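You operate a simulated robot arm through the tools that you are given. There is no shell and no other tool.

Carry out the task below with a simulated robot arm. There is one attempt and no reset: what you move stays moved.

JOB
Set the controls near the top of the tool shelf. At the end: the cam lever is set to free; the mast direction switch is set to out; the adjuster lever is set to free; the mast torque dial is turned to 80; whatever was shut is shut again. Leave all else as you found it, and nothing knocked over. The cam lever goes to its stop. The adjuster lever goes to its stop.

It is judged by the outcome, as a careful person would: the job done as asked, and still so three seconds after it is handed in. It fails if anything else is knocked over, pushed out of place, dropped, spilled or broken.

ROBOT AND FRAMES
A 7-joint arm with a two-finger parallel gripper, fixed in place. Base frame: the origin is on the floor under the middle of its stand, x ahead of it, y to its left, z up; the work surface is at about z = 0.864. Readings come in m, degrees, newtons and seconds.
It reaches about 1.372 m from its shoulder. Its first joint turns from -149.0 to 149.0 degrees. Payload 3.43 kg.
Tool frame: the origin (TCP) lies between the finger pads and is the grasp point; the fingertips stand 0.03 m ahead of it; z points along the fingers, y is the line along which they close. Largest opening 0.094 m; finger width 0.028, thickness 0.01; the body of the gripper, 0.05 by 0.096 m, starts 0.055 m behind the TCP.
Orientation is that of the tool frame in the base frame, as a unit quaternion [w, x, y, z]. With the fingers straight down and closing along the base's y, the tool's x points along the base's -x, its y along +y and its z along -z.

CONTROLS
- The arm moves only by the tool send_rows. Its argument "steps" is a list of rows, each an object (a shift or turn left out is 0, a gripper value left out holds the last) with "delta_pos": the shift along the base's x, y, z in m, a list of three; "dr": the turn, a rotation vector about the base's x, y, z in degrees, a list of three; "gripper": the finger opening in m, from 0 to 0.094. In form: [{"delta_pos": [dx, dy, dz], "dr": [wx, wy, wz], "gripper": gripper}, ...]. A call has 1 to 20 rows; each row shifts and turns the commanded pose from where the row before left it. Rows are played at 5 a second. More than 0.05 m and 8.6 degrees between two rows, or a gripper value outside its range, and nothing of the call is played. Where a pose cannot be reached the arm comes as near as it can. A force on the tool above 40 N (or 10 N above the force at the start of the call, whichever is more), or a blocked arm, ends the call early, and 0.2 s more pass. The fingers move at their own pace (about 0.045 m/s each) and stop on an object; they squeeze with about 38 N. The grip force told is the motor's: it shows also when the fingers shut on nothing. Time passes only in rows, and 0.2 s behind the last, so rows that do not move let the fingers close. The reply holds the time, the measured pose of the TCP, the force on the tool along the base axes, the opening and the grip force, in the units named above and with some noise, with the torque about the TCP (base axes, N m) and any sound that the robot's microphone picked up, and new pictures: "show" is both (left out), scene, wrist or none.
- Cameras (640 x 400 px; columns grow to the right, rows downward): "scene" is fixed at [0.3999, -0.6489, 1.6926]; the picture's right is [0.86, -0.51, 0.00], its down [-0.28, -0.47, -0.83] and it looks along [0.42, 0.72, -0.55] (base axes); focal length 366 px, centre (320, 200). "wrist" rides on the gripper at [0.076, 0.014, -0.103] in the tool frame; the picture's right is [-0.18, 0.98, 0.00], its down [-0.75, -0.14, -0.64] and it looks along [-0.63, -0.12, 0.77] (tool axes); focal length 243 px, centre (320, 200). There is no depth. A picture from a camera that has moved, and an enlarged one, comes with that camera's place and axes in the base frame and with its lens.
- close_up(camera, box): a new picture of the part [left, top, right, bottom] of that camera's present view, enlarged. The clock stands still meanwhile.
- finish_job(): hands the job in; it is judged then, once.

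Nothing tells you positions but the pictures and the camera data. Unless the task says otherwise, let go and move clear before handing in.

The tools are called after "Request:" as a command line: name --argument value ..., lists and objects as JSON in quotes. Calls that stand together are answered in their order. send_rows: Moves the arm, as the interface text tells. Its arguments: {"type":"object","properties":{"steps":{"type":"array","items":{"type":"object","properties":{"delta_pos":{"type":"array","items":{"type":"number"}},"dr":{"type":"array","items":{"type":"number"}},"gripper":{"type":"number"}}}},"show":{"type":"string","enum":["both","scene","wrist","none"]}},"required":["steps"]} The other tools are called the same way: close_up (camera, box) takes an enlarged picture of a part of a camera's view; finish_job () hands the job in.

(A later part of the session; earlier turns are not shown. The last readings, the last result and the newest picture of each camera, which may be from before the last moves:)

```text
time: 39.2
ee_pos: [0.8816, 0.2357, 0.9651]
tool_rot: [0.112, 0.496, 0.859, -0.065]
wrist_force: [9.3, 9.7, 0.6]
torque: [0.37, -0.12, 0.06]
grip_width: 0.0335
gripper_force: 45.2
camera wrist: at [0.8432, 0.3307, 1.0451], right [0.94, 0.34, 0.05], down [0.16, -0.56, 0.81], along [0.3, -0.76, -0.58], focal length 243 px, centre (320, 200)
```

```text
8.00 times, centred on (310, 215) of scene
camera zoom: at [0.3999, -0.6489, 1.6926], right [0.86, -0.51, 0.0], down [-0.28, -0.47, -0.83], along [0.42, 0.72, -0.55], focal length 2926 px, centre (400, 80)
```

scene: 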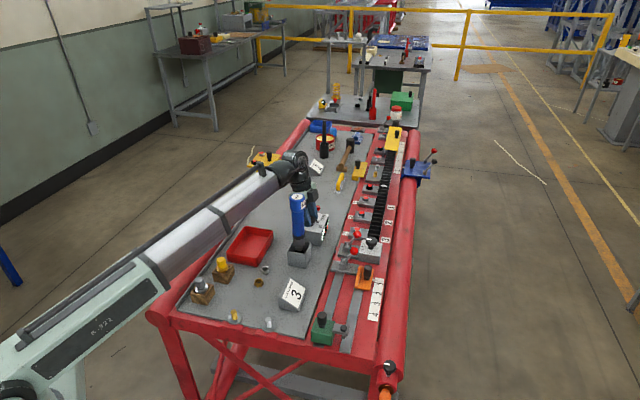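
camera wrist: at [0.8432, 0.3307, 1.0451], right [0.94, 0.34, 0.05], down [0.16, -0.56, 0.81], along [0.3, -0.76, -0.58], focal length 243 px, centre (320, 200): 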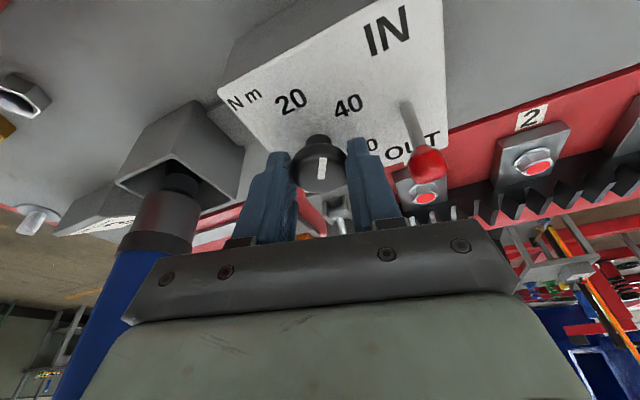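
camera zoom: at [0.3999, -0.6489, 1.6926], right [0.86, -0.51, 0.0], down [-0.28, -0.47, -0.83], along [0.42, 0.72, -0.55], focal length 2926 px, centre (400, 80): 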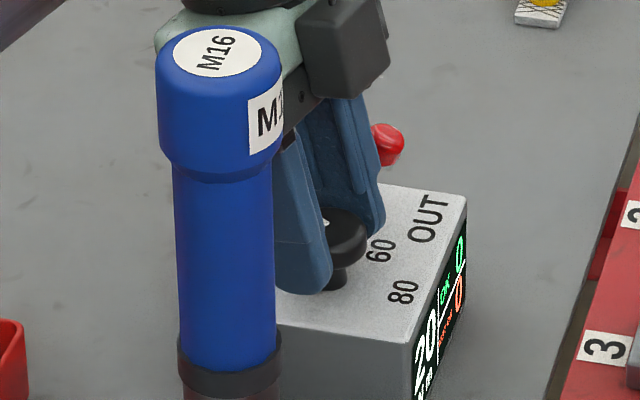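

The knob turns with the fingers. A slight side load suggests the axis is ~1 mm further in +x+y; correcting that while turning another ~56°.

Request:
send_rows --steps '[{"delta_pos": [0.0006, 0.0005, 0], "dr": [0, 0, -3]}, {"delta_pos": [0.0006, 0.0005, 0], "dr": [0, 0, -5]}, {"delta_pos": [0.0005, 0.0003, 0], "dr": [0, 0, -6]}, {"delta_pos": [0.0005, 0.0002, 0], "dr": [0, 0, -6]}, {"delta_pos": [0.0005, 0.0001, 0], "dr": [0, 0, -6]}, {"delta_pos": [0.0005, 0.0, 0], "dr": [0, 0, -6]}, {"delta_pos": [0.0004, -0.0001, 0], "dr": [0, 0, -6]}, {"delta_pos": [0.0004, -0.0001, 0], "dr": [0, 0, -6]}, {"delta_pos": [0.0004, -0.0002, 0], "dr": [0, 0, -6]}, {"delta_pos": [0.0003, -0.0002, 0], "dr": [0, 0, -4]}, {"delta_pos": [0.0001, -0.0001, 0], "dr": [0, 0, -2]}, {}]'

Request:
close_up --camera "wrist" --box '[200, 60, 440, 210]'

Request:
close_up --camera "scene" --box '[270, 190, 350, 240]'

```text
time: 41.8
ee_pos: [0.884, 0.2352, 0.9648]
tool_rot: [0.068, 0.841, 0.525, -0.11]
wrist_force: [9.4, -2.1, 3.3]
torque: [-0.3, -0.06, 0.08]
grip_width: 0.0332
gripper_force: 44.9
camera wrist: at [0.9422, 0.3205, 1.045], right [0.81, -0.59, 0.04], down [-0.37, -0.44, 0.81], along [-0.46, -0.67, -0.58], focal length 243 px, centre (320, 200)
```

scene: 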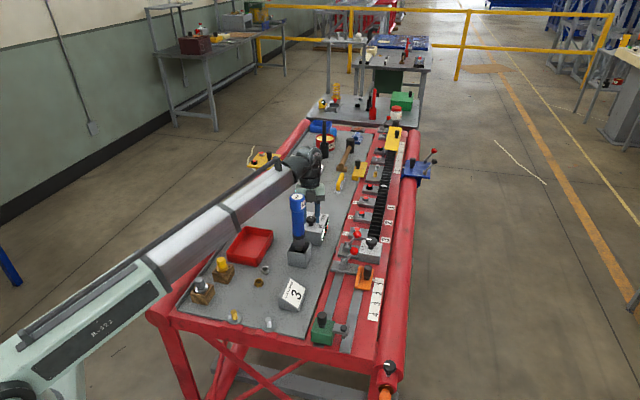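
wrist: 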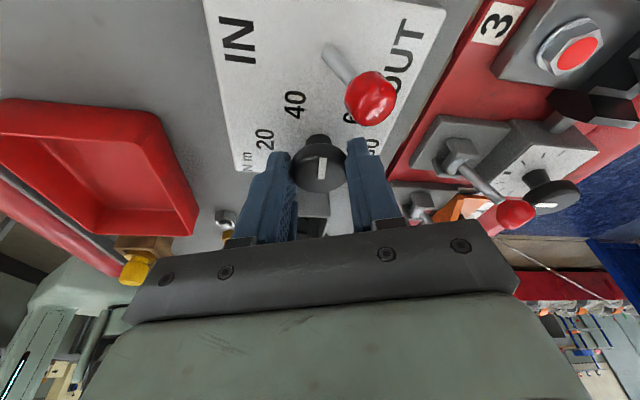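

```text
2.67 times, centred on (320, 135) of wrist
camera zoom: at [0.9422, 0.3205, 1.045], right [0.81, -0.59, 0.04], down [-0.37, -0.44, 0.81], along [-0.46, -0.67, -0.58], focal length 647 px, centre (320, 373)
```

zoom: 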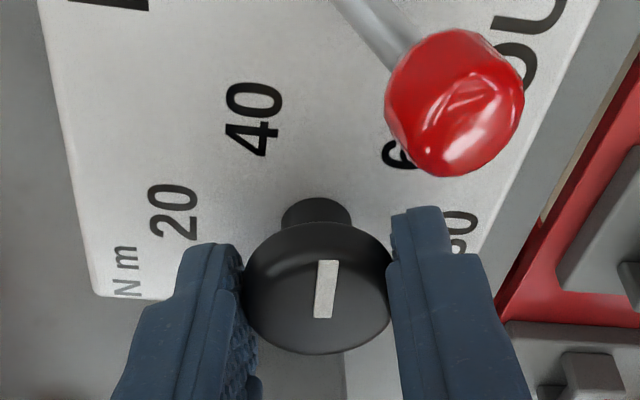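

```text
8.00 times, centred on (310, 215) of scene
camera zoom: at [0.3999, -0.6489, 1.6926], right [0.86, -0.51, 0.0], down [-0.28, -0.47, -0.83], along [0.42, 0.72, -0.55], focal length 2926 px, centre (400, 80)
```

zoom: 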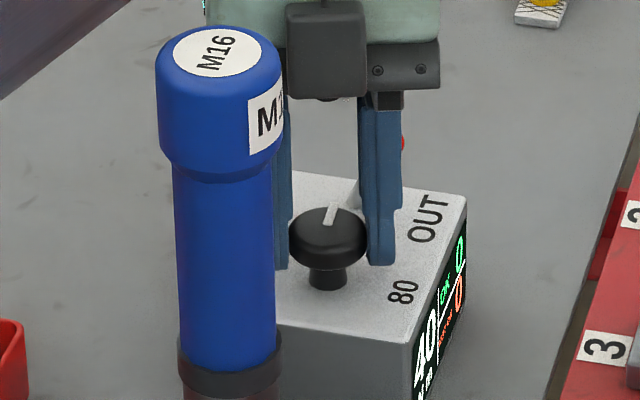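

The display now reads 40 with the pointer halfway between 40 and 60, as expected. I'll release, rise clear, turn back 86° and regrasp.

Request:
send_rows --steps '[{"gripper": 0.05}, {}, {"delta_pos": [0, 0, 0.006]}, {"delta_pos": [0, 0, 0.012]}, {"delta_pos": [0, 0, 0.014]}, {"delta_pos": [0, 0, 0.008]}]'

Request:
close_up --camera "scene" --box '[270, 190, 350, 240]'

Request:
close_up --camera "wrist" --box '[200, 60, 440, 210]'

```text
time: 43.2
ee_pos: [0.886, 0.2367, 1.0061]
tool_rot: [0.067, 0.84, 0.526, -0.11]
wrist_force: [0.6, 0.0, 0.6]
torque: [-0.04, 0.02, 0.03]
grip_width: 0.0502
gripper_force: 0.0
camera wrist: at [0.9416, 0.321, 1.0855], right [0.81, -0.59, 0.04], down [-0.37, -0.45, 0.81], along [-0.46, -0.67, -0.58], focal length 243 px, centre (320, 200)
```

scene: 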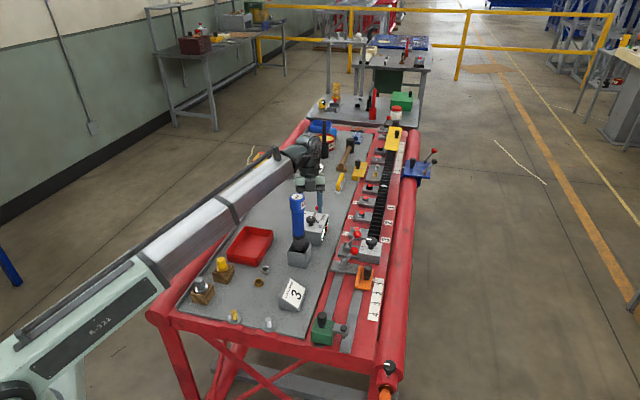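
wrist: 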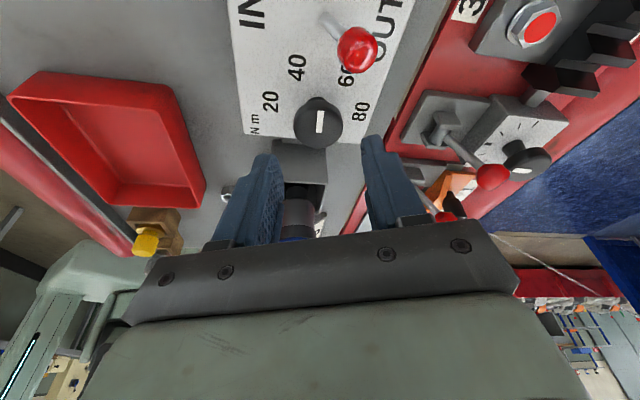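

```text
8.00 times, centred on (310, 215) of scene
camera zoom: at [0.3999, -0.6489, 1.6926], right [0.86, -0.51, 0.0], down [-0.28, -0.47, -0.83], along [0.42, 0.72, -0.55], focal length 2926 px, centre (400, 80)
```

zoom: 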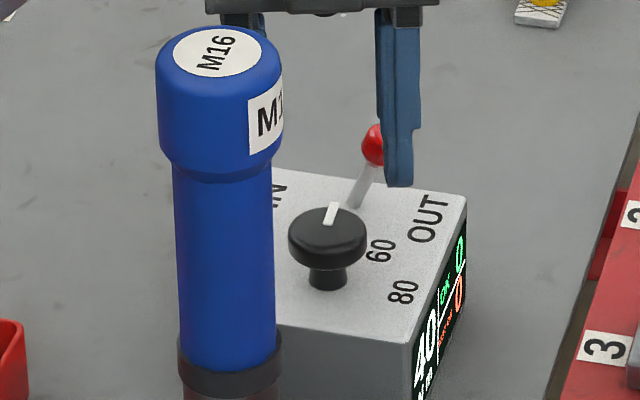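

```text
2.67 times, centred on (320, 135) of wrist
camera zoom: at [0.9416, 0.321, 1.0855], right [0.81, -0.59, 0.04], down [-0.37, -0.45, 0.81], along [-0.46, -0.67, -0.58], focal length 647 px, centre (320, 373)
```

zoom: 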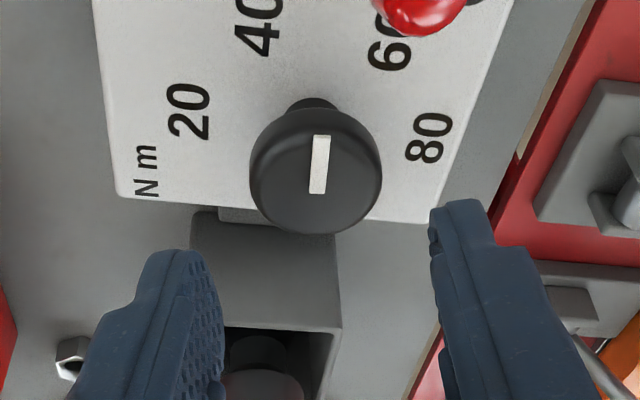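

The dial stayed put at the half-way mark. Turning the open gripper back by 86° above the knob.

Request:
send_rows --steps '[{"delta_pos": [-0.0004, -0.0002, 0], "dr": [0, 0, 3]}, {"delta_pos": [-0.0005, -0.0002, 0], "dr": [0, 0, 5]}, {"delta_pos": [-0.0005, -0.0002, 0], "dr": [0, 0, 6]}, {"delta_pos": [-0.0005, -0.0002, 0], "dr": [0, 0, 6]}, {"delta_pos": [-0.0005, -0.0002, 0], "dr": [0, 0, 6]}, {"delta_pos": [-0.0005, -0.0002, 0], "dr": [0, 0, 6]}, {"delta_pos": [-0.0005, -0.0002, 0], "dr": [0, 0, 6]}, {"delta_pos": [-0.0005, -0.0002, 0], "dr": [0, 0, 6]}, {"delta_pos": [-0.0005, -0.0002, 0], "dr": [0, 0, 6]}, {"delta_pos": [-0.0005, -0.0002, 0], "dr": [0, 0, 6]}, {"delta_pos": [-0.0005, -0.0002, 0], "dr": [0, 0, 6]}, {"delta_pos": [-0.0005, -0.0003, 0], "dr": [0, 0, 6]}, {"delta_pos": [-0.0005, -0.0003, 0], "dr": [0, 0, 6]}, {"delta_pos": [-0.0004, -0.0002, 0], "dr": [0, 0, 6]}, {"delta_pos": [-0.0003, -0.0001, 0], "dr": [0, 0, 4]}, {"dr": [0, 0, 2]}]'

Request:
close_up --camera "wrist" --box '[200, 60, 440, 210]'

```text
time: 46.6
ee_pos: [0.877, 0.2332, 1.0064]
tool_rot: [0.126, 0.257, 0.958, -0.035]
wrist_force: [0.4, 0.1, 0.1]
torque: [-0.01, -0.01, 0.01]
grip_width: 0.0498
gripper_force: 0.1
camera wrist: at [0.7983, 0.2968, 1.0853], right [0.64, 0.76, 0.04], down [0.42, -0.4, 0.81], along [0.64, -0.51, -0.58], focal length 243 px, centre (320, 200)
```

scene: 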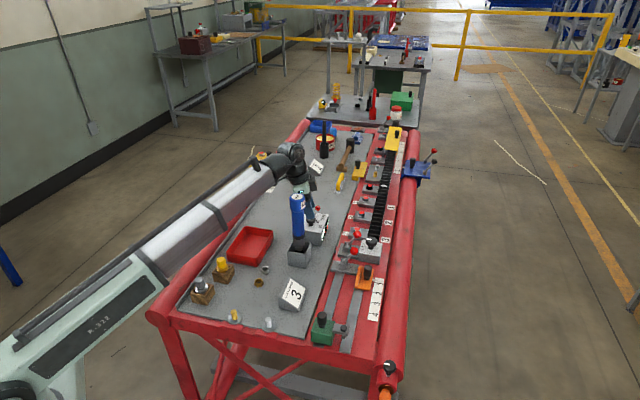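
wrist: 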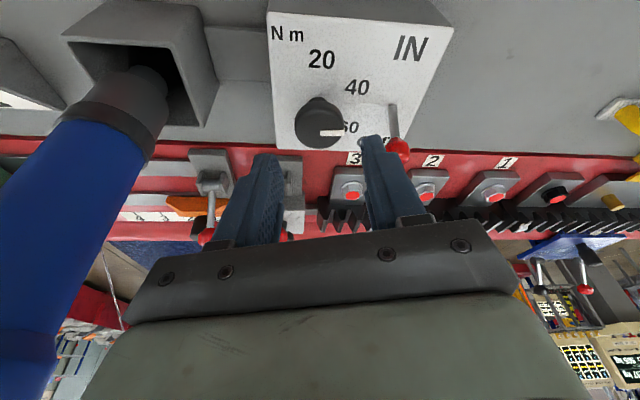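

```text
2.67 times, centred on (320, 135) of wrist
camera zoom: at [0.7983, 0.2968, 1.0853], right [0.64, 0.76, 0.04], down [0.42, -0.4, 0.81], along [0.64, -0.51, -0.58], focal length 647 px, centre (320, 373)
```

zoom: 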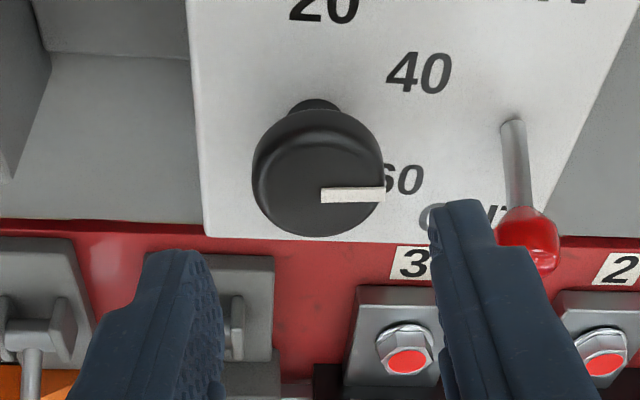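

Aligned again. Descending, then gripping the knob for the second half-turn.

Request:
send_rows --steps '[{"delta_pos": [0.001, 0.0002, -0.006]}, {"delta_pos": [0.0009, 0.0002, -0.009]}, {"delta_pos": [0, 0, -0.011]}, {"delta_pos": [0, 0, -0.009]}, {"delta_pos": [0, 0, -0.006]}, {}, {"gripper": 0.04}, {"gripper": 0.03}, {}, {}]'

Request:
close_up --camera "wrist" --box '[200, 60, 440, 210]'

```text
time: 48.8
ee_pos: [0.8791, 0.2333, 0.9639]
tool_rot: [0.124, 0.256, 0.958, -0.034]
wrist_force: [1.7, 3.7, -0.5]
torque: [0.03, -0.14, 0.01]
grip_width: 0.0333
gripper_force: 45.4
camera wrist: at [0.7999, 0.2973, 1.044], right [0.65, 0.76, 0.05], down [0.42, -0.4, 0.81], along [0.64, -0.51, -0.58], focal length 243 px, centre (320, 200)
```

scene: 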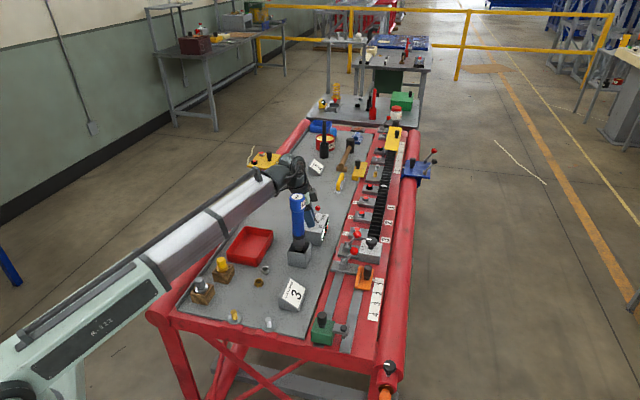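
wrist: 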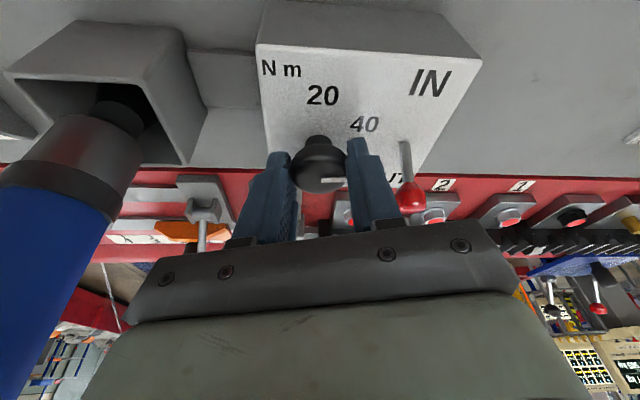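

```text
2.67 times, centred on (320, 135) of wrist
camera zoom: at [0.7999, 0.2973, 1.044], right [0.65, 0.76, 0.05], down [0.42, -0.4, 0.81], along [0.64, -0.51, -0.58], focal length 647 px, centre (320, 373)
```

zoom: 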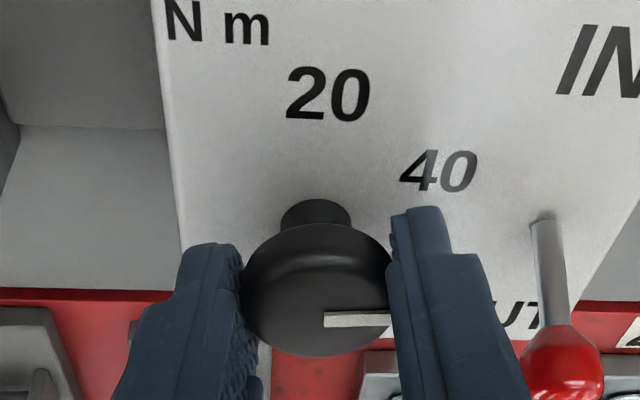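

Gripped again. Turning the second part clockwise, ~80° first, then I'll fine-tune to the 80 mark.

Request:
send_rows --steps '[{"delta_pos": [0.0001, 0.0002, 0], "dr": [0, 0, -3]}, {"delta_pos": [0.0002, 0.0003, 0], "dr": [0, 0, -5]}, {"delta_pos": [0.0003, 0.0003, 0], "dr": [0, 0, -6]}, {"delta_pos": [0.0003, 0.0003, 0], "dr": [0, 0, -6]}, {"delta_pos": [0.0004, 0.0003, 0], "dr": [0, 0, -6]}, {"delta_pos": [0.0004, 0.0002, 0], "dr": [0, 0, -6]}, {"delta_pos": [0.0004, 0.0002, 0], "dr": [0, 0, -6]}, {"delta_pos": [0.0004, 0.0001, 0], "dr": [0, 0, -6]}, {"delta_pos": [0.0004, 0.0001, 0], "dr": [0, 0, -6]}, {"delta_pos": [0.0004, 0, 0], "dr": [0, 0, -6]}, {"delta_pos": [0.0005, 0, 0], "dr": [0, 0, -6]}, {"delta_pos": [0.0004, -0.0001, 0], "dr": [0, 0, -6]}, {"delta_pos": [0.0004, -0.0001, 0], "dr": [0, 0, -6]}, {"delta_pos": [0.0003, -0.0001, 0], "dr": [0, 0, -4]}, {"delta_pos": [0.0001, 0, 0], "dr": [0, 0, -2]}, {}]'

Request:
close_up --camera "wrist" --box '[200, 60, 440, 210]'

Request:
close_up --camera "scene" --box '[270, 190, 350, 240]'

```text
time: 52.2
ee_pos: [0.8842, 0.2354, 0.9646]
tool_rot: [0.073, 0.813, 0.568, -0.108]
wrist_force: [0.0, 13.4, 8.2]
torque: [-0.18, 0.19, 0.0]
grip_width: 0.0335
gripper_force: 44.9
camera wrist: at [0.9324, 0.3257, 1.044], right [0.86, -0.5, 0.04], down [-0.32, -0.48, 0.81], along [-0.39, -0.72, -0.58], focal length 243 px, centre (320, 200)
```

scene: 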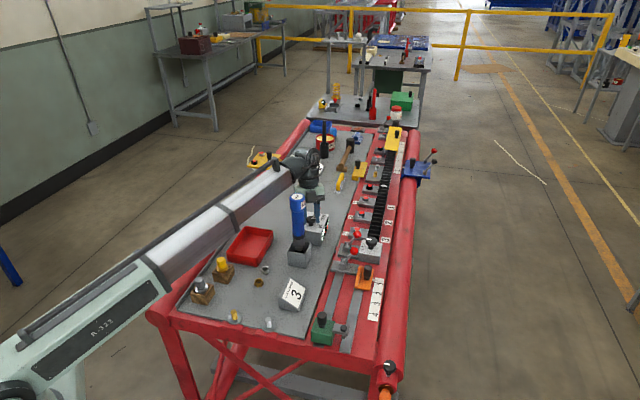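
wrist: 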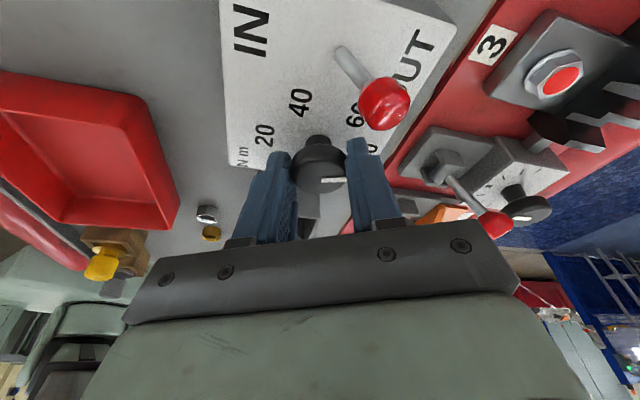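

```text
2.67 times, centred on (320, 135) of wrist
camera zoom: at [0.9324, 0.3257, 1.044], right [0.86, -0.5, 0.04], down [-0.32, -0.48, 0.81], along [-0.39, -0.72, -0.58], focal length 647 px, centre (320, 373)
```

zoom: 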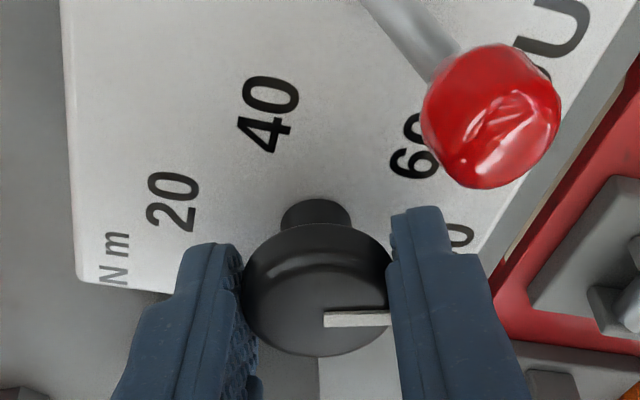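

```text
8.00 times, centred on (310, 215) of scene
camera zoom: at [0.3999, -0.6489, 1.6926], right [0.86, -0.51, 0.0], down [-0.28, -0.47, -0.83], along [0.42, 0.72, -0.55], focal length 2926 px, centre (400, 80)
```

zoom: 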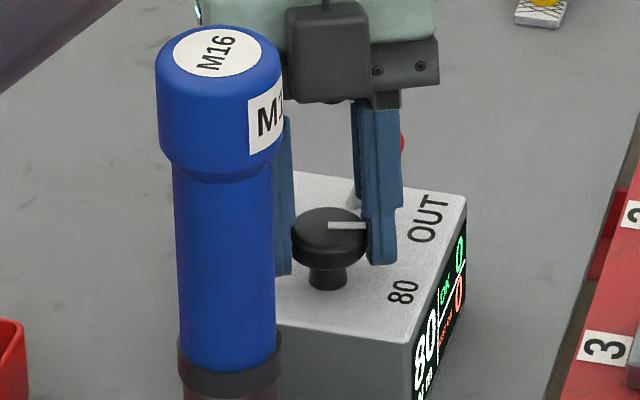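

The display shows 80. By my label geometry about 5° remain to the centre of the mark; turning 5° more and then checking from above.

Request:
send_rows --steps '[{"delta_pos": [0.0001, 0, 0], "dr": [0, 0, -2]}, {"delta_pos": [0.0001, 0, 0], "dr": [0, 0, -2]}, {"delta_pos": [0.0001, 0, 0], "dr": [0, 0, -1]}, {}, {}]'

Request:
close_up --camera "scene" --box '[290, 200, 338, 230]'

```text
time: 53.4
ee_pos: [0.8857, 0.2352, 0.9642]
tool_rot: [0.069, 0.836, 0.533, -0.11]
wrist_force: [1.7, 10.3, 9.9]
torque: [0.55, -0.18, -0.07]
grip_width: 0.0332
gripper_force: 45.6
camera wrist: at [0.9403, 0.321, 1.044], right [0.82, -0.58, 0.04], down [-0.36, -0.45, 0.81], along [-0.45, -0.68, -0.58], focal length 243 px, centre (320, 200)
```

scene: 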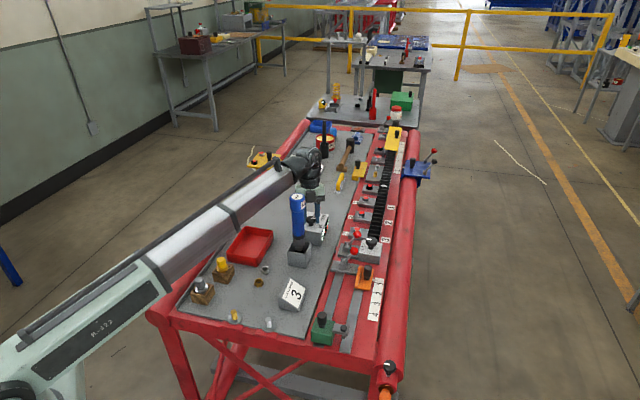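
wrist: 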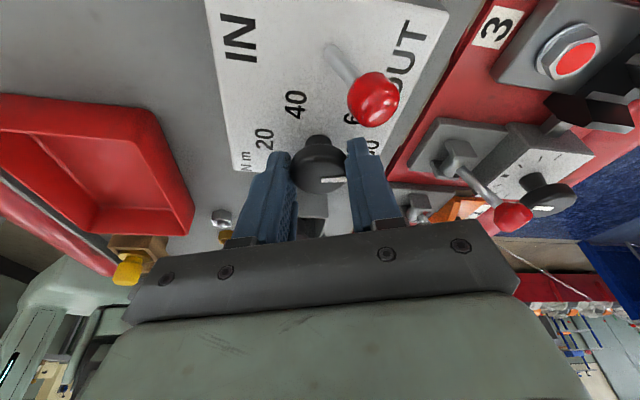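

```text
13.33 times, centred on (314, 215) of scene
camera zoom: at [0.3999, -0.6489, 1.6926], right [0.86, -0.51, 0.0], down [-0.28, -0.47, -0.83], along [0.42, 0.72, -0.55], focal length 4877 px, centre (400, 0)
```

zoom: 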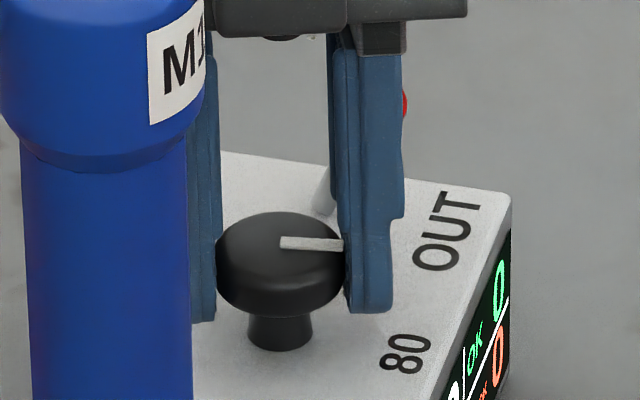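

Now releasing and rising to view the pointer against the 80 mark from above.

Request:
send_rows --steps '[{"gripper": 0.05}, {}, {"delta_pos": [0, 0, 0.006]}, {"delta_pos": [0, 0, 0.012]}, {"delta_pos": [0, 0, 0.015]}, {"delta_pos": [0, 0, 0.015]}, {"delta_pos": [0, 0, 0.015]}, {"delta_pos": [0, 0, 0.01]}]'

Request:
close_up --camera "wrist" --box '[230, 0, 430, 125]'

Request:
close_up --camera "scene" --box '[290, 200, 338, 230]'

```text
time: 55.2
ee_pos: [0.8851, 0.2341, 1.0371]
tool_rot: [0.069, 0.836, 0.533, -0.11]
wrist_force: [-0.5, 0.1, 0.3]
torque: [-0.03, 0.02, 0.0]
grip_width: 0.0501
gripper_force: 0.1
camera wrist: at [0.9403, 0.3202, 1.1174], right [0.82, -0.58, 0.04], down [-0.36, -0.45, 0.81], along [-0.45, -0.68, -0.58], focal length 243 px, centre (320, 200)
```

scene: 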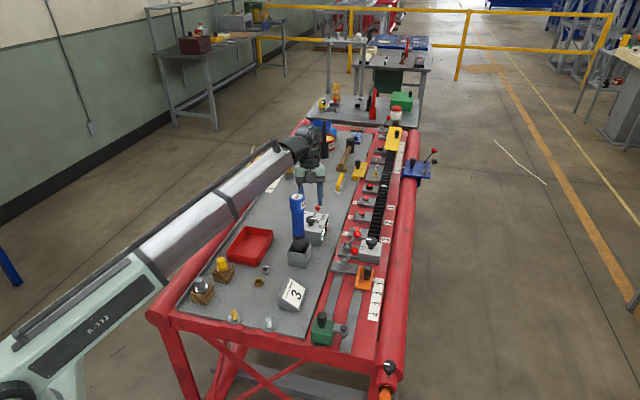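
wrist: 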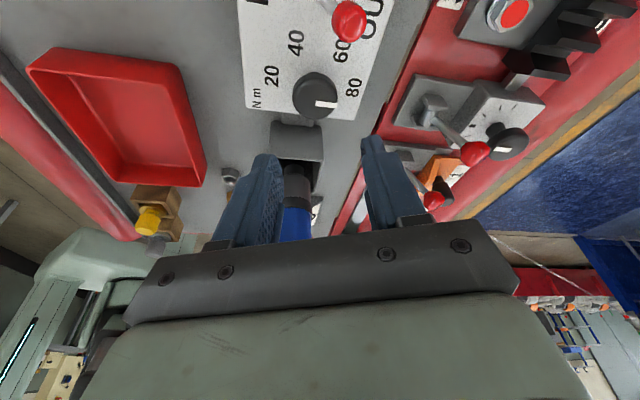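

```text
3.20 times, centred on (330, 62) of wrist
camera zoom: at [0.9403, 0.3202, 1.1174], right [0.82, -0.58, 0.04], down [-0.36, -0.45, 0.81], along [-0.45, -0.68, -0.58], focal length 776 px, centre (288, 640)
```

zoom: 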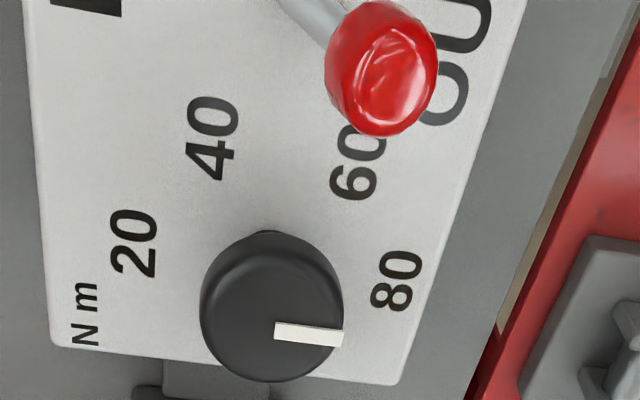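

```text
13.33 times, centred on (314, 215) of scene
camera zoom: at [0.3999, -0.6489, 1.6926], right [0.86, -0.51, 0.0], down [-0.28, -0.47, -0.83], along [0.42, 0.72, -0.55], focal length 4877 px, centre (400, 0)
```

zoom: 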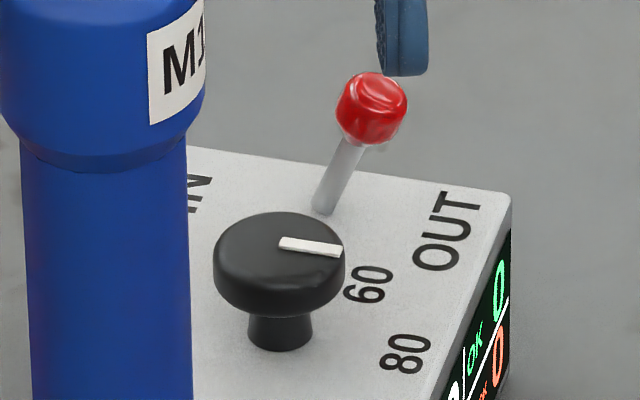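

On release the pointer seems to have settled a bit further (possibly a detent). I'll go back to the earlier vertical viewing pose for a like-for-like comparison with the 80 mark.

Request:
send_rows --steps '[{"delta_pos": [0, 0, 0.008]}, {"delta_pos": [0, 0.002, 0.014], "dr": [3.4, -1.6, 0]}, {"delta_pos": [0, 0.002, 0.016], "dr": [3.4, -1.6, 0]}, {"delta_pos": [0, 0.002, 0.016], "dr": [3.4, -1.6, 0]}, {"delta_pos": [0, 0.002, 0.016], "dr": [3.4, -1.54, 0]}, {"delta_pos": [0, 0.002, 0.012], "dr": [0, 0, 4]}, {"delta_pos": [0, 0.002, 0.008], "dr": [0, 0, 6]}, {"delta_pos": [0, 0.002, 0.003], "dr": [0, 0, 7]}, {"dr": [0, 0, 7]}, {"dr": [0, 0, 7]}, {"dr": [0, 0, 7]}, {"dr": [0, 0, 7]}, {"dr": [0, 0, 7]}, {"dr": [0, 0, 7]}, {"dr": [0, 0, 6]}, {"dr": [0, 0, 3]}, {}]'

Request:
close_up --camera "wrist" --box '[180, 0, 440, 160]'

Request:
close_up --camera "wrist" --box '[270, 50, 366, 110]'

```text
time: 58.8
ee_pos: [0.8844, 0.2496, 1.1305]
tool_rot: [-0.001, 0.398, 0.917, 0.0]
wrist_force: [-0.9, 0.6, -0.5]
torque: [0.0, -0.01, -0.01]
grip_width: 0.05
gripper_force: 0.1
camera wrist: at [0.8435, 0.3157, 1.2332], right [0.84, 0.54, 0.0], down [0.41, -0.65, 0.64], along [0.34, -0.54, -0.77], focal length 243 px, centre (320, 200)
```

scene: 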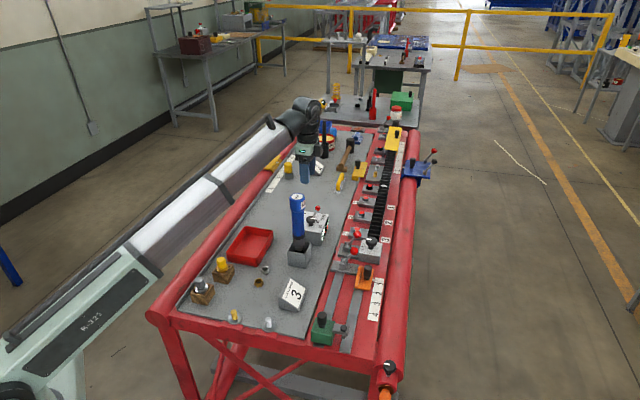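
wrist: 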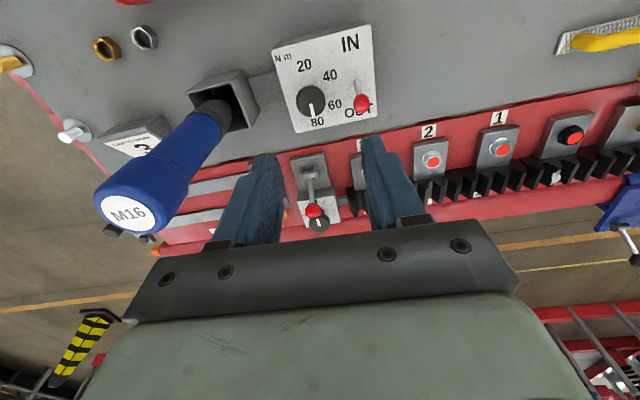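

```text
2.46 times, centred on (310, 80) of wrist
camera zoom: at [0.8435, 0.3157, 1.2332], right [0.84, 0.54, 0.0], down [0.41, -0.65, 0.64], along [0.34, -0.54, -0.77], focal length 597 px, centre (345, 495)
```

zoom: 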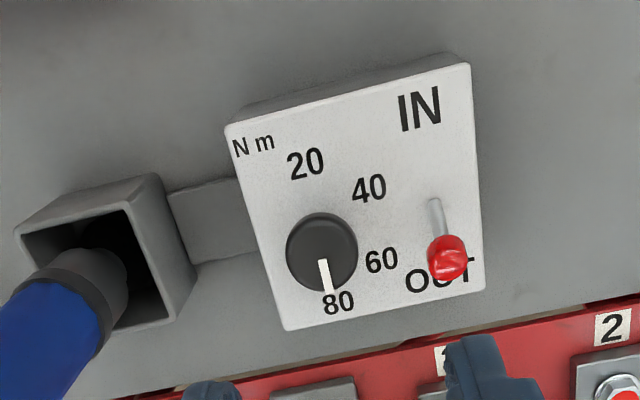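

```text
6.67 times, centred on (318, 80) of wrist
camera zoom: at [0.8435, 0.3157, 1.2332], right [0.84, 0.54, 0.0], down [0.41, -0.65, 0.64], along [0.34, -0.54, -0.77], focal length 1618 px, centre (333, 1000)
```

zoom: 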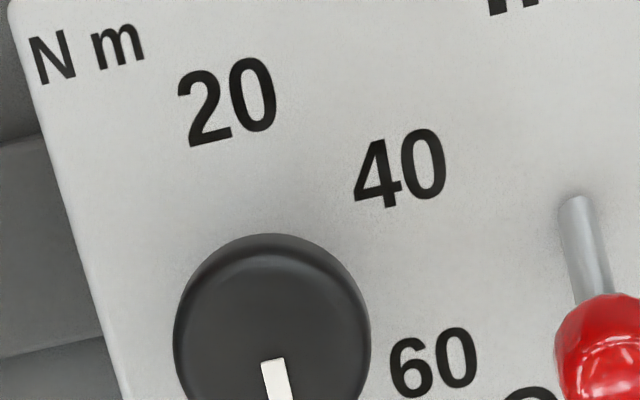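

The pointer now aims straight at 80 (it settled into its notch), matching how it pointed at 20 before, and the toggle is at OUT. A quick tight look to confirm.

Request:
close_up --camera "wrist" --box '[280, 70, 376, 130]'

Request:
close_up --camera "scene" --box '[290, 205, 338, 250]'

Request:
close_up --camera "wrist" --box '[230, 120, 390, 240]'

```text
6.67 times, centred on (328, 100) of wrist
camera zoom: at [0.8435, 0.3157, 1.2332], right [0.84, 0.54, 0.0], down [0.41, -0.65, 0.64], along [0.34, -0.54, -0.77], focal length 1618 px, centre (267, 867)
```

zoom: 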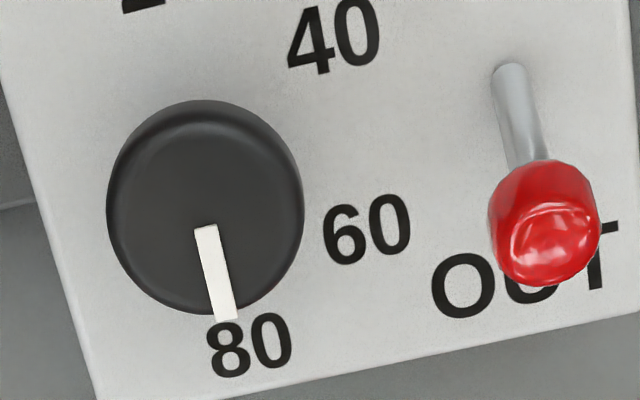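

```text
8.89 times, centred on (314, 228) of scene
camera zoom: at [0.3999, -0.6489, 1.6926], right [0.86, -0.51, 0.0], down [-0.28, -0.47, -0.83], along [0.42, 0.72, -0.55], focal length 3251 px, centre (373, -44)
```

zoom: 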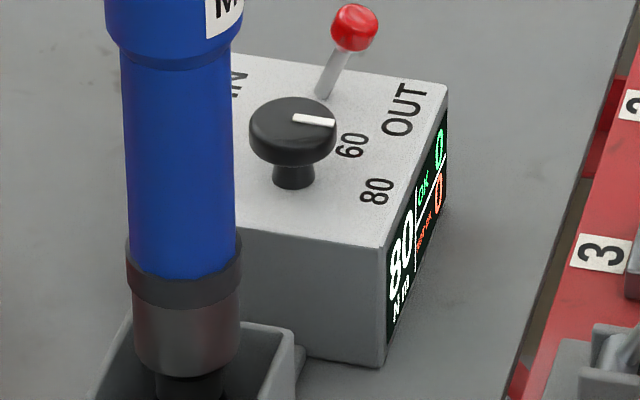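

```text
3.33 times, centred on (310, 180) of wrist
camera zoom: at [0.8435, 0.3157, 1.2332], right [0.84, 0.54, 0.0], down [0.41, -0.65, 0.64], along [0.34, -0.54, -0.77], focal length 809 px, centre (353, 267)
```

zoom: 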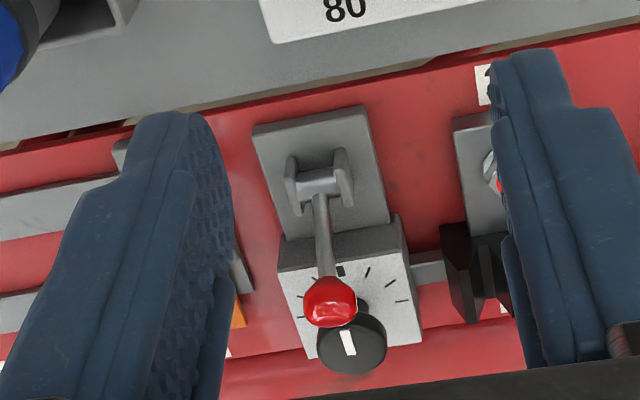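

Dial reads 80 and toggle is OUT. Next the levers: moving over to above lever B (by the orange slider), staying high past the wrench.

Request:
send_rows --steps '[{"delta_pos": [0.001, -0.006, 0]}, {"delta_pos": [0.002, -0.011, 0]}, {"delta_pos": [0.003, -0.016, 0]}, {"delta_pos": [0.003, -0.018, 0]}, {"delta_pos": [0.003, -0.018, 0]}, {"delta_pos": [0.003, -0.018, 0]}, {"delta_pos": [0.003, -0.018, 0]}, {"delta_pos": [0.003, -0.018, 0]}, {"delta_pos": [0.003, -0.018, 0]}, {"delta_pos": [0.003, -0.018, 0]}, {"delta_pos": [0.003, -0.018, 0]}, {"delta_pos": [0.003, -0.018, -0.003]}, {"delta_pos": [0.002, -0.015, -0.008]}, {"delta_pos": [0.001, -0.009, -0.012]}, {"delta_pos": [0, -0.005, -0.014]}, {"delta_pos": [0, 0, -0.014]}, {"delta_pos": [0, 0, -0.01]}, {"delta_pos": [0, 0, -0.005]}]'

Request:
close_up --camera "wrist" --box '[230, 60, 430, 185]'

Request:
close_up --camera "scene" --box '[320, 215, 400, 265]'

```text
time: 62.6
ee_pos: [0.9214, 0.0255, 1.0633]
tool_rot: [-0.001, 0.398, 0.917, 0.0]
wrist_force: [0.4, 0.6, 1.3]
torque: [0.0, 0.0, -0.01]
grip_width: 0.05
gripper_force: 0.1
camera wrist: at [0.8792, 0.0918, 1.1669], right [0.84, 0.54, 0.0], down [0.41, -0.65, 0.64], along [0.34, -0.54, -0.77], focal length 243 px, centre (320, 200)
```

scene: 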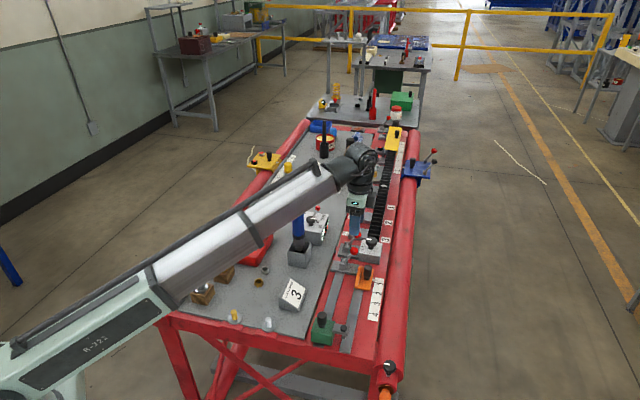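
wrist: 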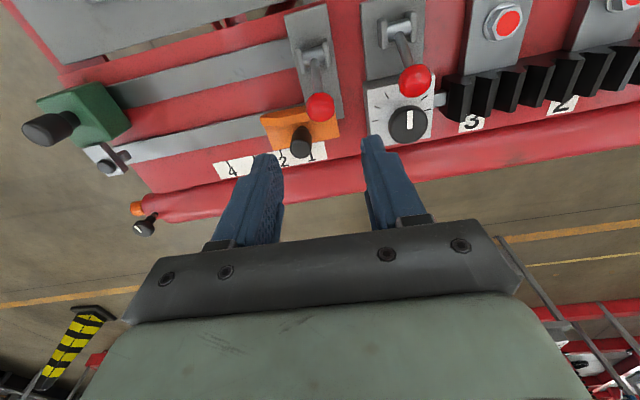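

```text
3.20 times, centred on (330, 122) of wrist
camera zoom: at [0.8792, 0.0918, 1.1669], right [0.84, 0.54, 0.0], down [0.41, -0.65, 0.64], along [0.34, -0.54, -0.77], focal length 776 px, centre (288, 448)
```

zoom: 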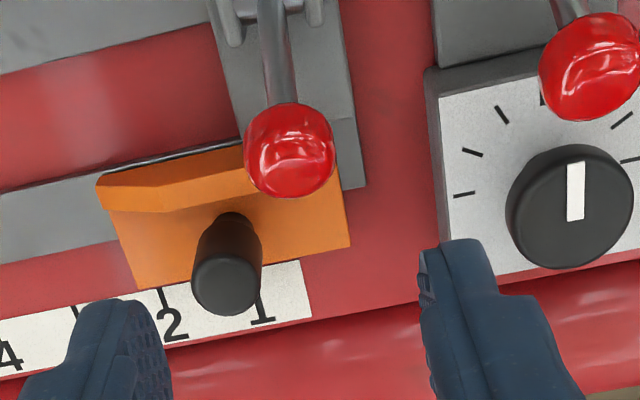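

```text
8.00 times, centred on (360, 240) of scene
camera zoom: at [0.3999, -0.6489, 1.6926], right [0.86, -0.51, 0.0], down [-0.28, -0.47, -0.83], along [0.42, 0.72, -0.55], focal length 2926 px, centre (0, -120)
```

zoom: 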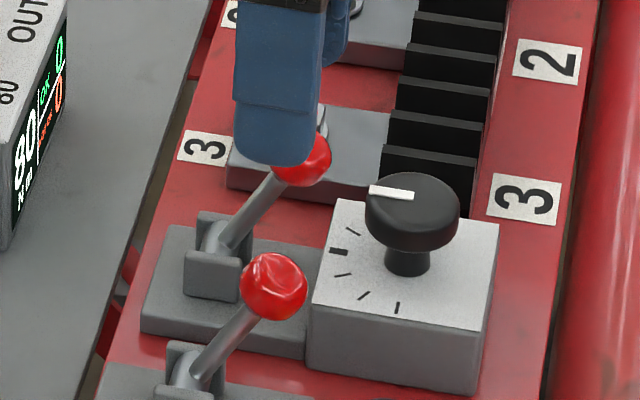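

Ball B is at about (0.9205, 0.027, 0.9445), radius 13 mm. I'll lean the tool 18° outward (away from the wrench side) and look again before going down.

Request:
send_rows --steps '[{"dr": [2.0, 1.86, 0]}, {"dr": [3.3, 3.1, 0]}, {"dr": [3.6, 3.4, 0]}, {"dr": [2.6, 2.4, 0]}, {"dr": [1.6, 1.5, 0]}, {}]'

Request:
close_up --camera "wrist" --box '[200, 20, 440, 170]'

Request:
close_up --camera "scene" --box '[310, 180, 438, 280]'

```text
time: 64.0
ee_pos: [0.9235, 0.0266, 1.0546]
tool_rot: [-0.121, 0.396, 0.909, 0.057]
wrist_force: [-0.1, -0.7, 0.1]
torque: [0.01, -0.02, 0.0]
grip_width: 0.0502
gripper_force: 0.0
out of reach, approached as far as the arm can: row 4
camera wrist: at [0.9015, 0.0713, 1.1746], right [0.84, 0.54, -0.04], down [0.51, -0.76, 0.42], along [0.19, -0.37, -0.91], focal length 243 px, centre (320, 200)
```

scene: 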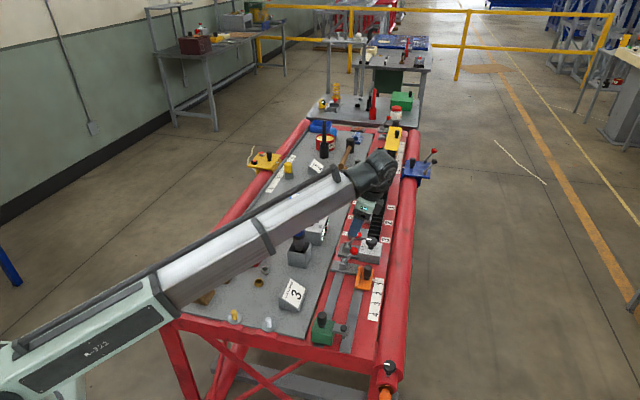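
wrist: 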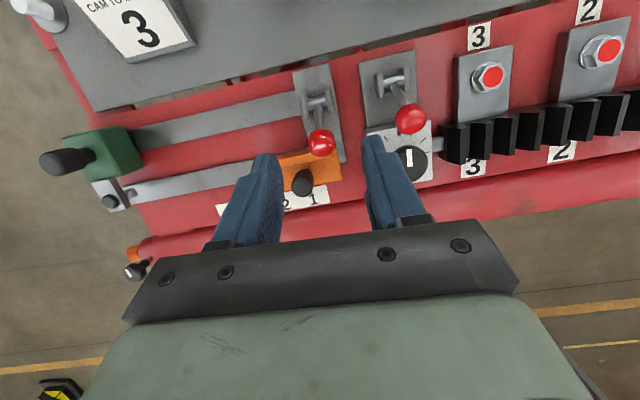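

```text
2.67 times, centred on (320, 95) of wrist
camera zoom: at [0.9015, 0.0713, 1.1746], right [0.84, 0.54, -0.04], down [0.51, -0.76, 0.42], along [0.19, -0.37, -0.91], focal length 647 px, centre (320, 480)
```

zoom: 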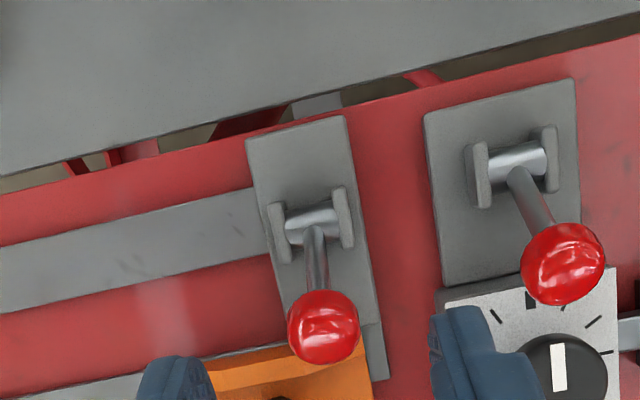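

```text
4.00 times, centred on (374, 230) of scene
camera zoom: at [0.3999, -0.6489, 1.6926], right [0.86, -0.51, 0.0], down [-0.28, -0.47, -0.83], along [0.42, 0.72, -0.55], focal length 1463 px, centre (104, 80)
```

zoom: 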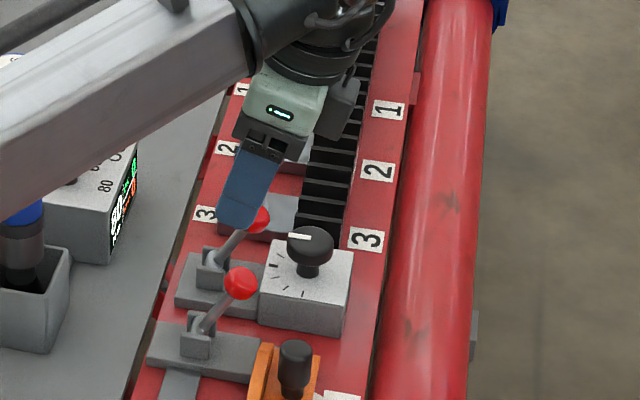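

Lean of ~15° achieved. Descending toward ball B in stages.

Request:
send_rows --steps '[{"delta_pos": [0, 0, -0.006]}, {"delta_pos": [0, 0, -0.01]}, {"delta_pos": [0, 0, -0.012]}, {"delta_pos": [0, 0, -0.013]}, {"delta_pos": [0, 0, -0.012]}, {"delta_pos": [0, 0, -0.008]}, {"delta_pos": [0, 0, -0.004]}, {}]'

Request:
close_up --camera "wrist" --box '[200, 60, 440, 210]'

Request:
close_up --camera "scene" --box '[310, 200, 406, 260]'

```text
time: 65.8
ee_pos: [0.9258, 0.0302, 0.9791]
tool_rot: [-0.144, 0.393, 0.906, 0.06]
wrist_force: [0.7, 0.3, -0.5]
torque: [0.02, -0.01, 0.01]
grip_width: 0.0498
gripper_force: 0.1
out of reach, approached as far as the arm can: row 1
camera wrist: at [0.9094, 0.0712, 1.1003], right [0.84, 0.54, -0.06], down [0.52, -0.76, 0.38], along [0.16, -0.35, -0.92], focal length 243 px, centre (320, 200)
```

scene: 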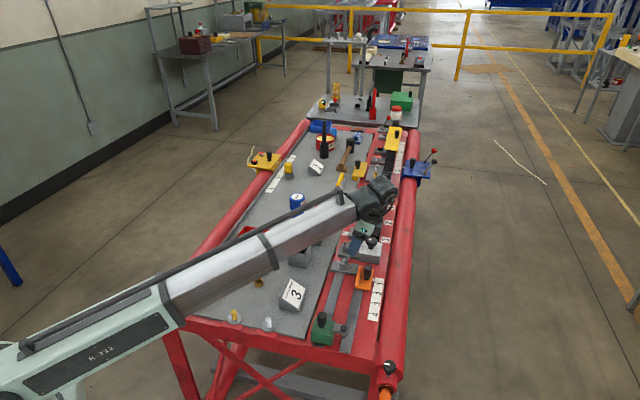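
wrist: 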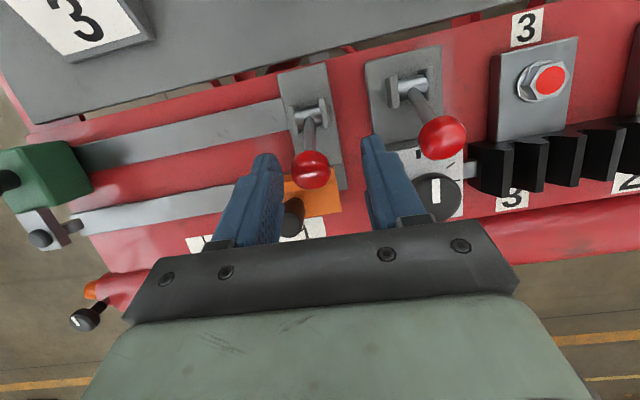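

```text
2.67 times, centred on (320, 135) of wrist
camera zoom: at [0.9094, 0.0712, 1.1003], right [0.84, 0.54, -0.06], down [0.52, -0.76, 0.38], along [0.16, -0.35, -0.92], focal length 647 px, centre (320, 373)
```

zoom: 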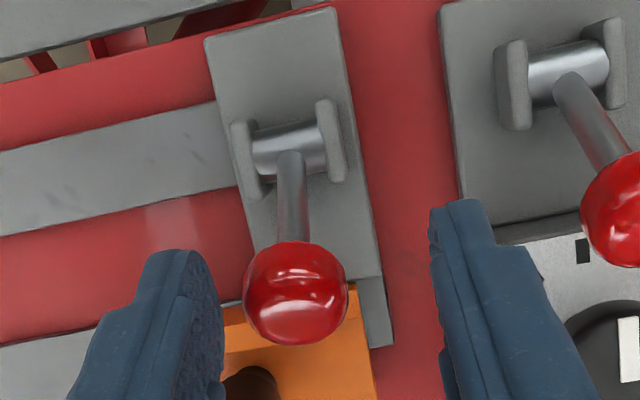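

```text
6.67 times, centred on (358, 230) of scene
camera zoom: at [0.3999, -0.6489, 1.6926], right [0.86, -0.51, 0.0], down [-0.28, -0.47, -0.83], along [0.42, 0.72, -0.55], focal length 2438 px, centre (67, 0)
```

zoom: 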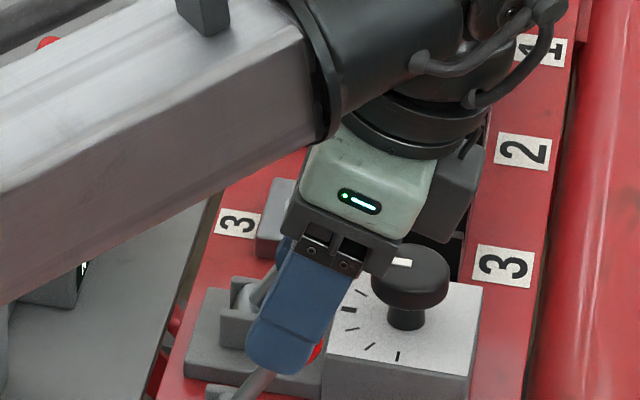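

The ball is slightly left of centre between the fingers; shifting about 6 mm to centre it and descending the final 2.6 cm.

Request:
send_rows --steps '[{"delta_pos": [-0.0017, -0.0025, -0.002]}, {"delta_pos": [-0.0017, -0.0024, -0.005]}, {"delta_pos": [0, 0, -0.008]}, {"delta_pos": [0, 0, -0.007]}, {"delta_pos": [0, 0, -0.004]}, {}]'

Request:
close_up --camera "wrist" --box '[200, 60, 440, 210]'

Request:
close_up --camera "scene" --box '[310, 215, 406, 275]'

```text
time: 67.2
ee_pos: [0.9229, 0.0247, 0.9525]
tool_rot: [-0.144, 0.393, 0.906, 0.062]
wrist_force: [-0.9, 0.2, 0.0]
torque: [0.03, -0.01, -0.01]
grip_width: 0.0499
gripper_force: 0.1
camera wrist: at [0.9061, 0.0657, 1.0742], right [0.84, 0.54, -0.06], down [0.52, -0.76, 0.38], along [0.16, -0.35, -0.92], focal length 243 px, centre (320, 200)
```

scene: 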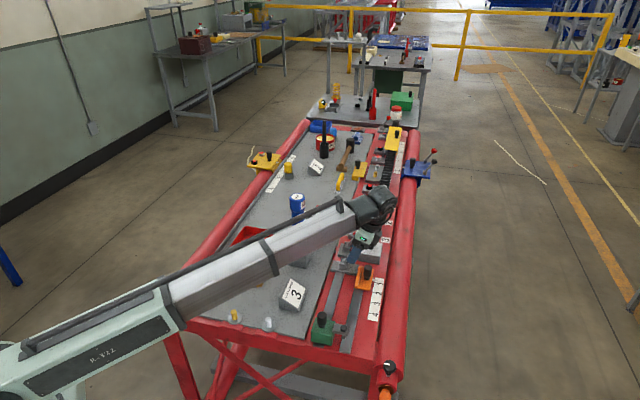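
wrist: 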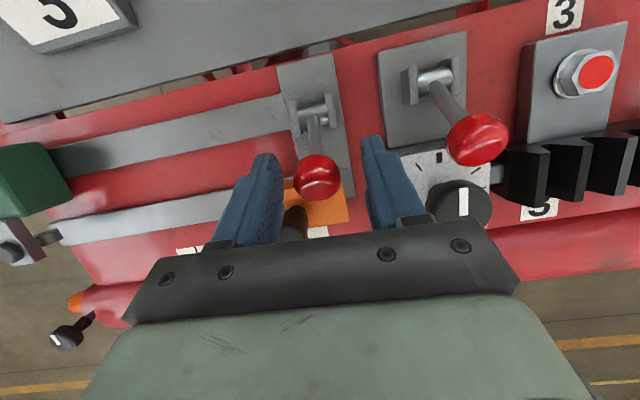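

```text
2.67 times, centred on (320, 135) of wrist
camera zoom: at [0.9061, 0.0657, 1.0742], right [0.84, 0.54, -0.06], down [0.52, -0.76, 0.38], along [0.16, -0.35, -0.92], focal length 647 px, centre (320, 373)
```

zoom: 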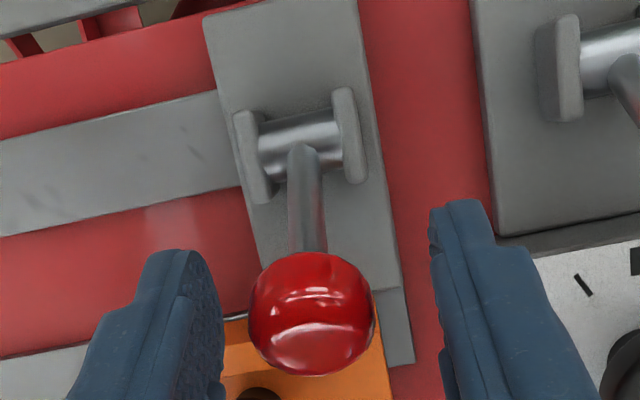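

```text
6.67 times, centred on (358, 245) of scene
camera zoom: at [0.3999, -0.6489, 1.6926], right [0.86, -0.51, 0.0], down [-0.28, -0.47, -0.83], along [0.42, 0.72, -0.55], focal length 2438 px, centre (67, -100)
```

zoom: 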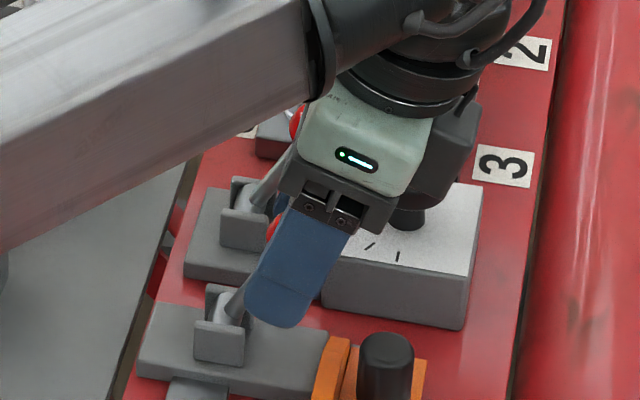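

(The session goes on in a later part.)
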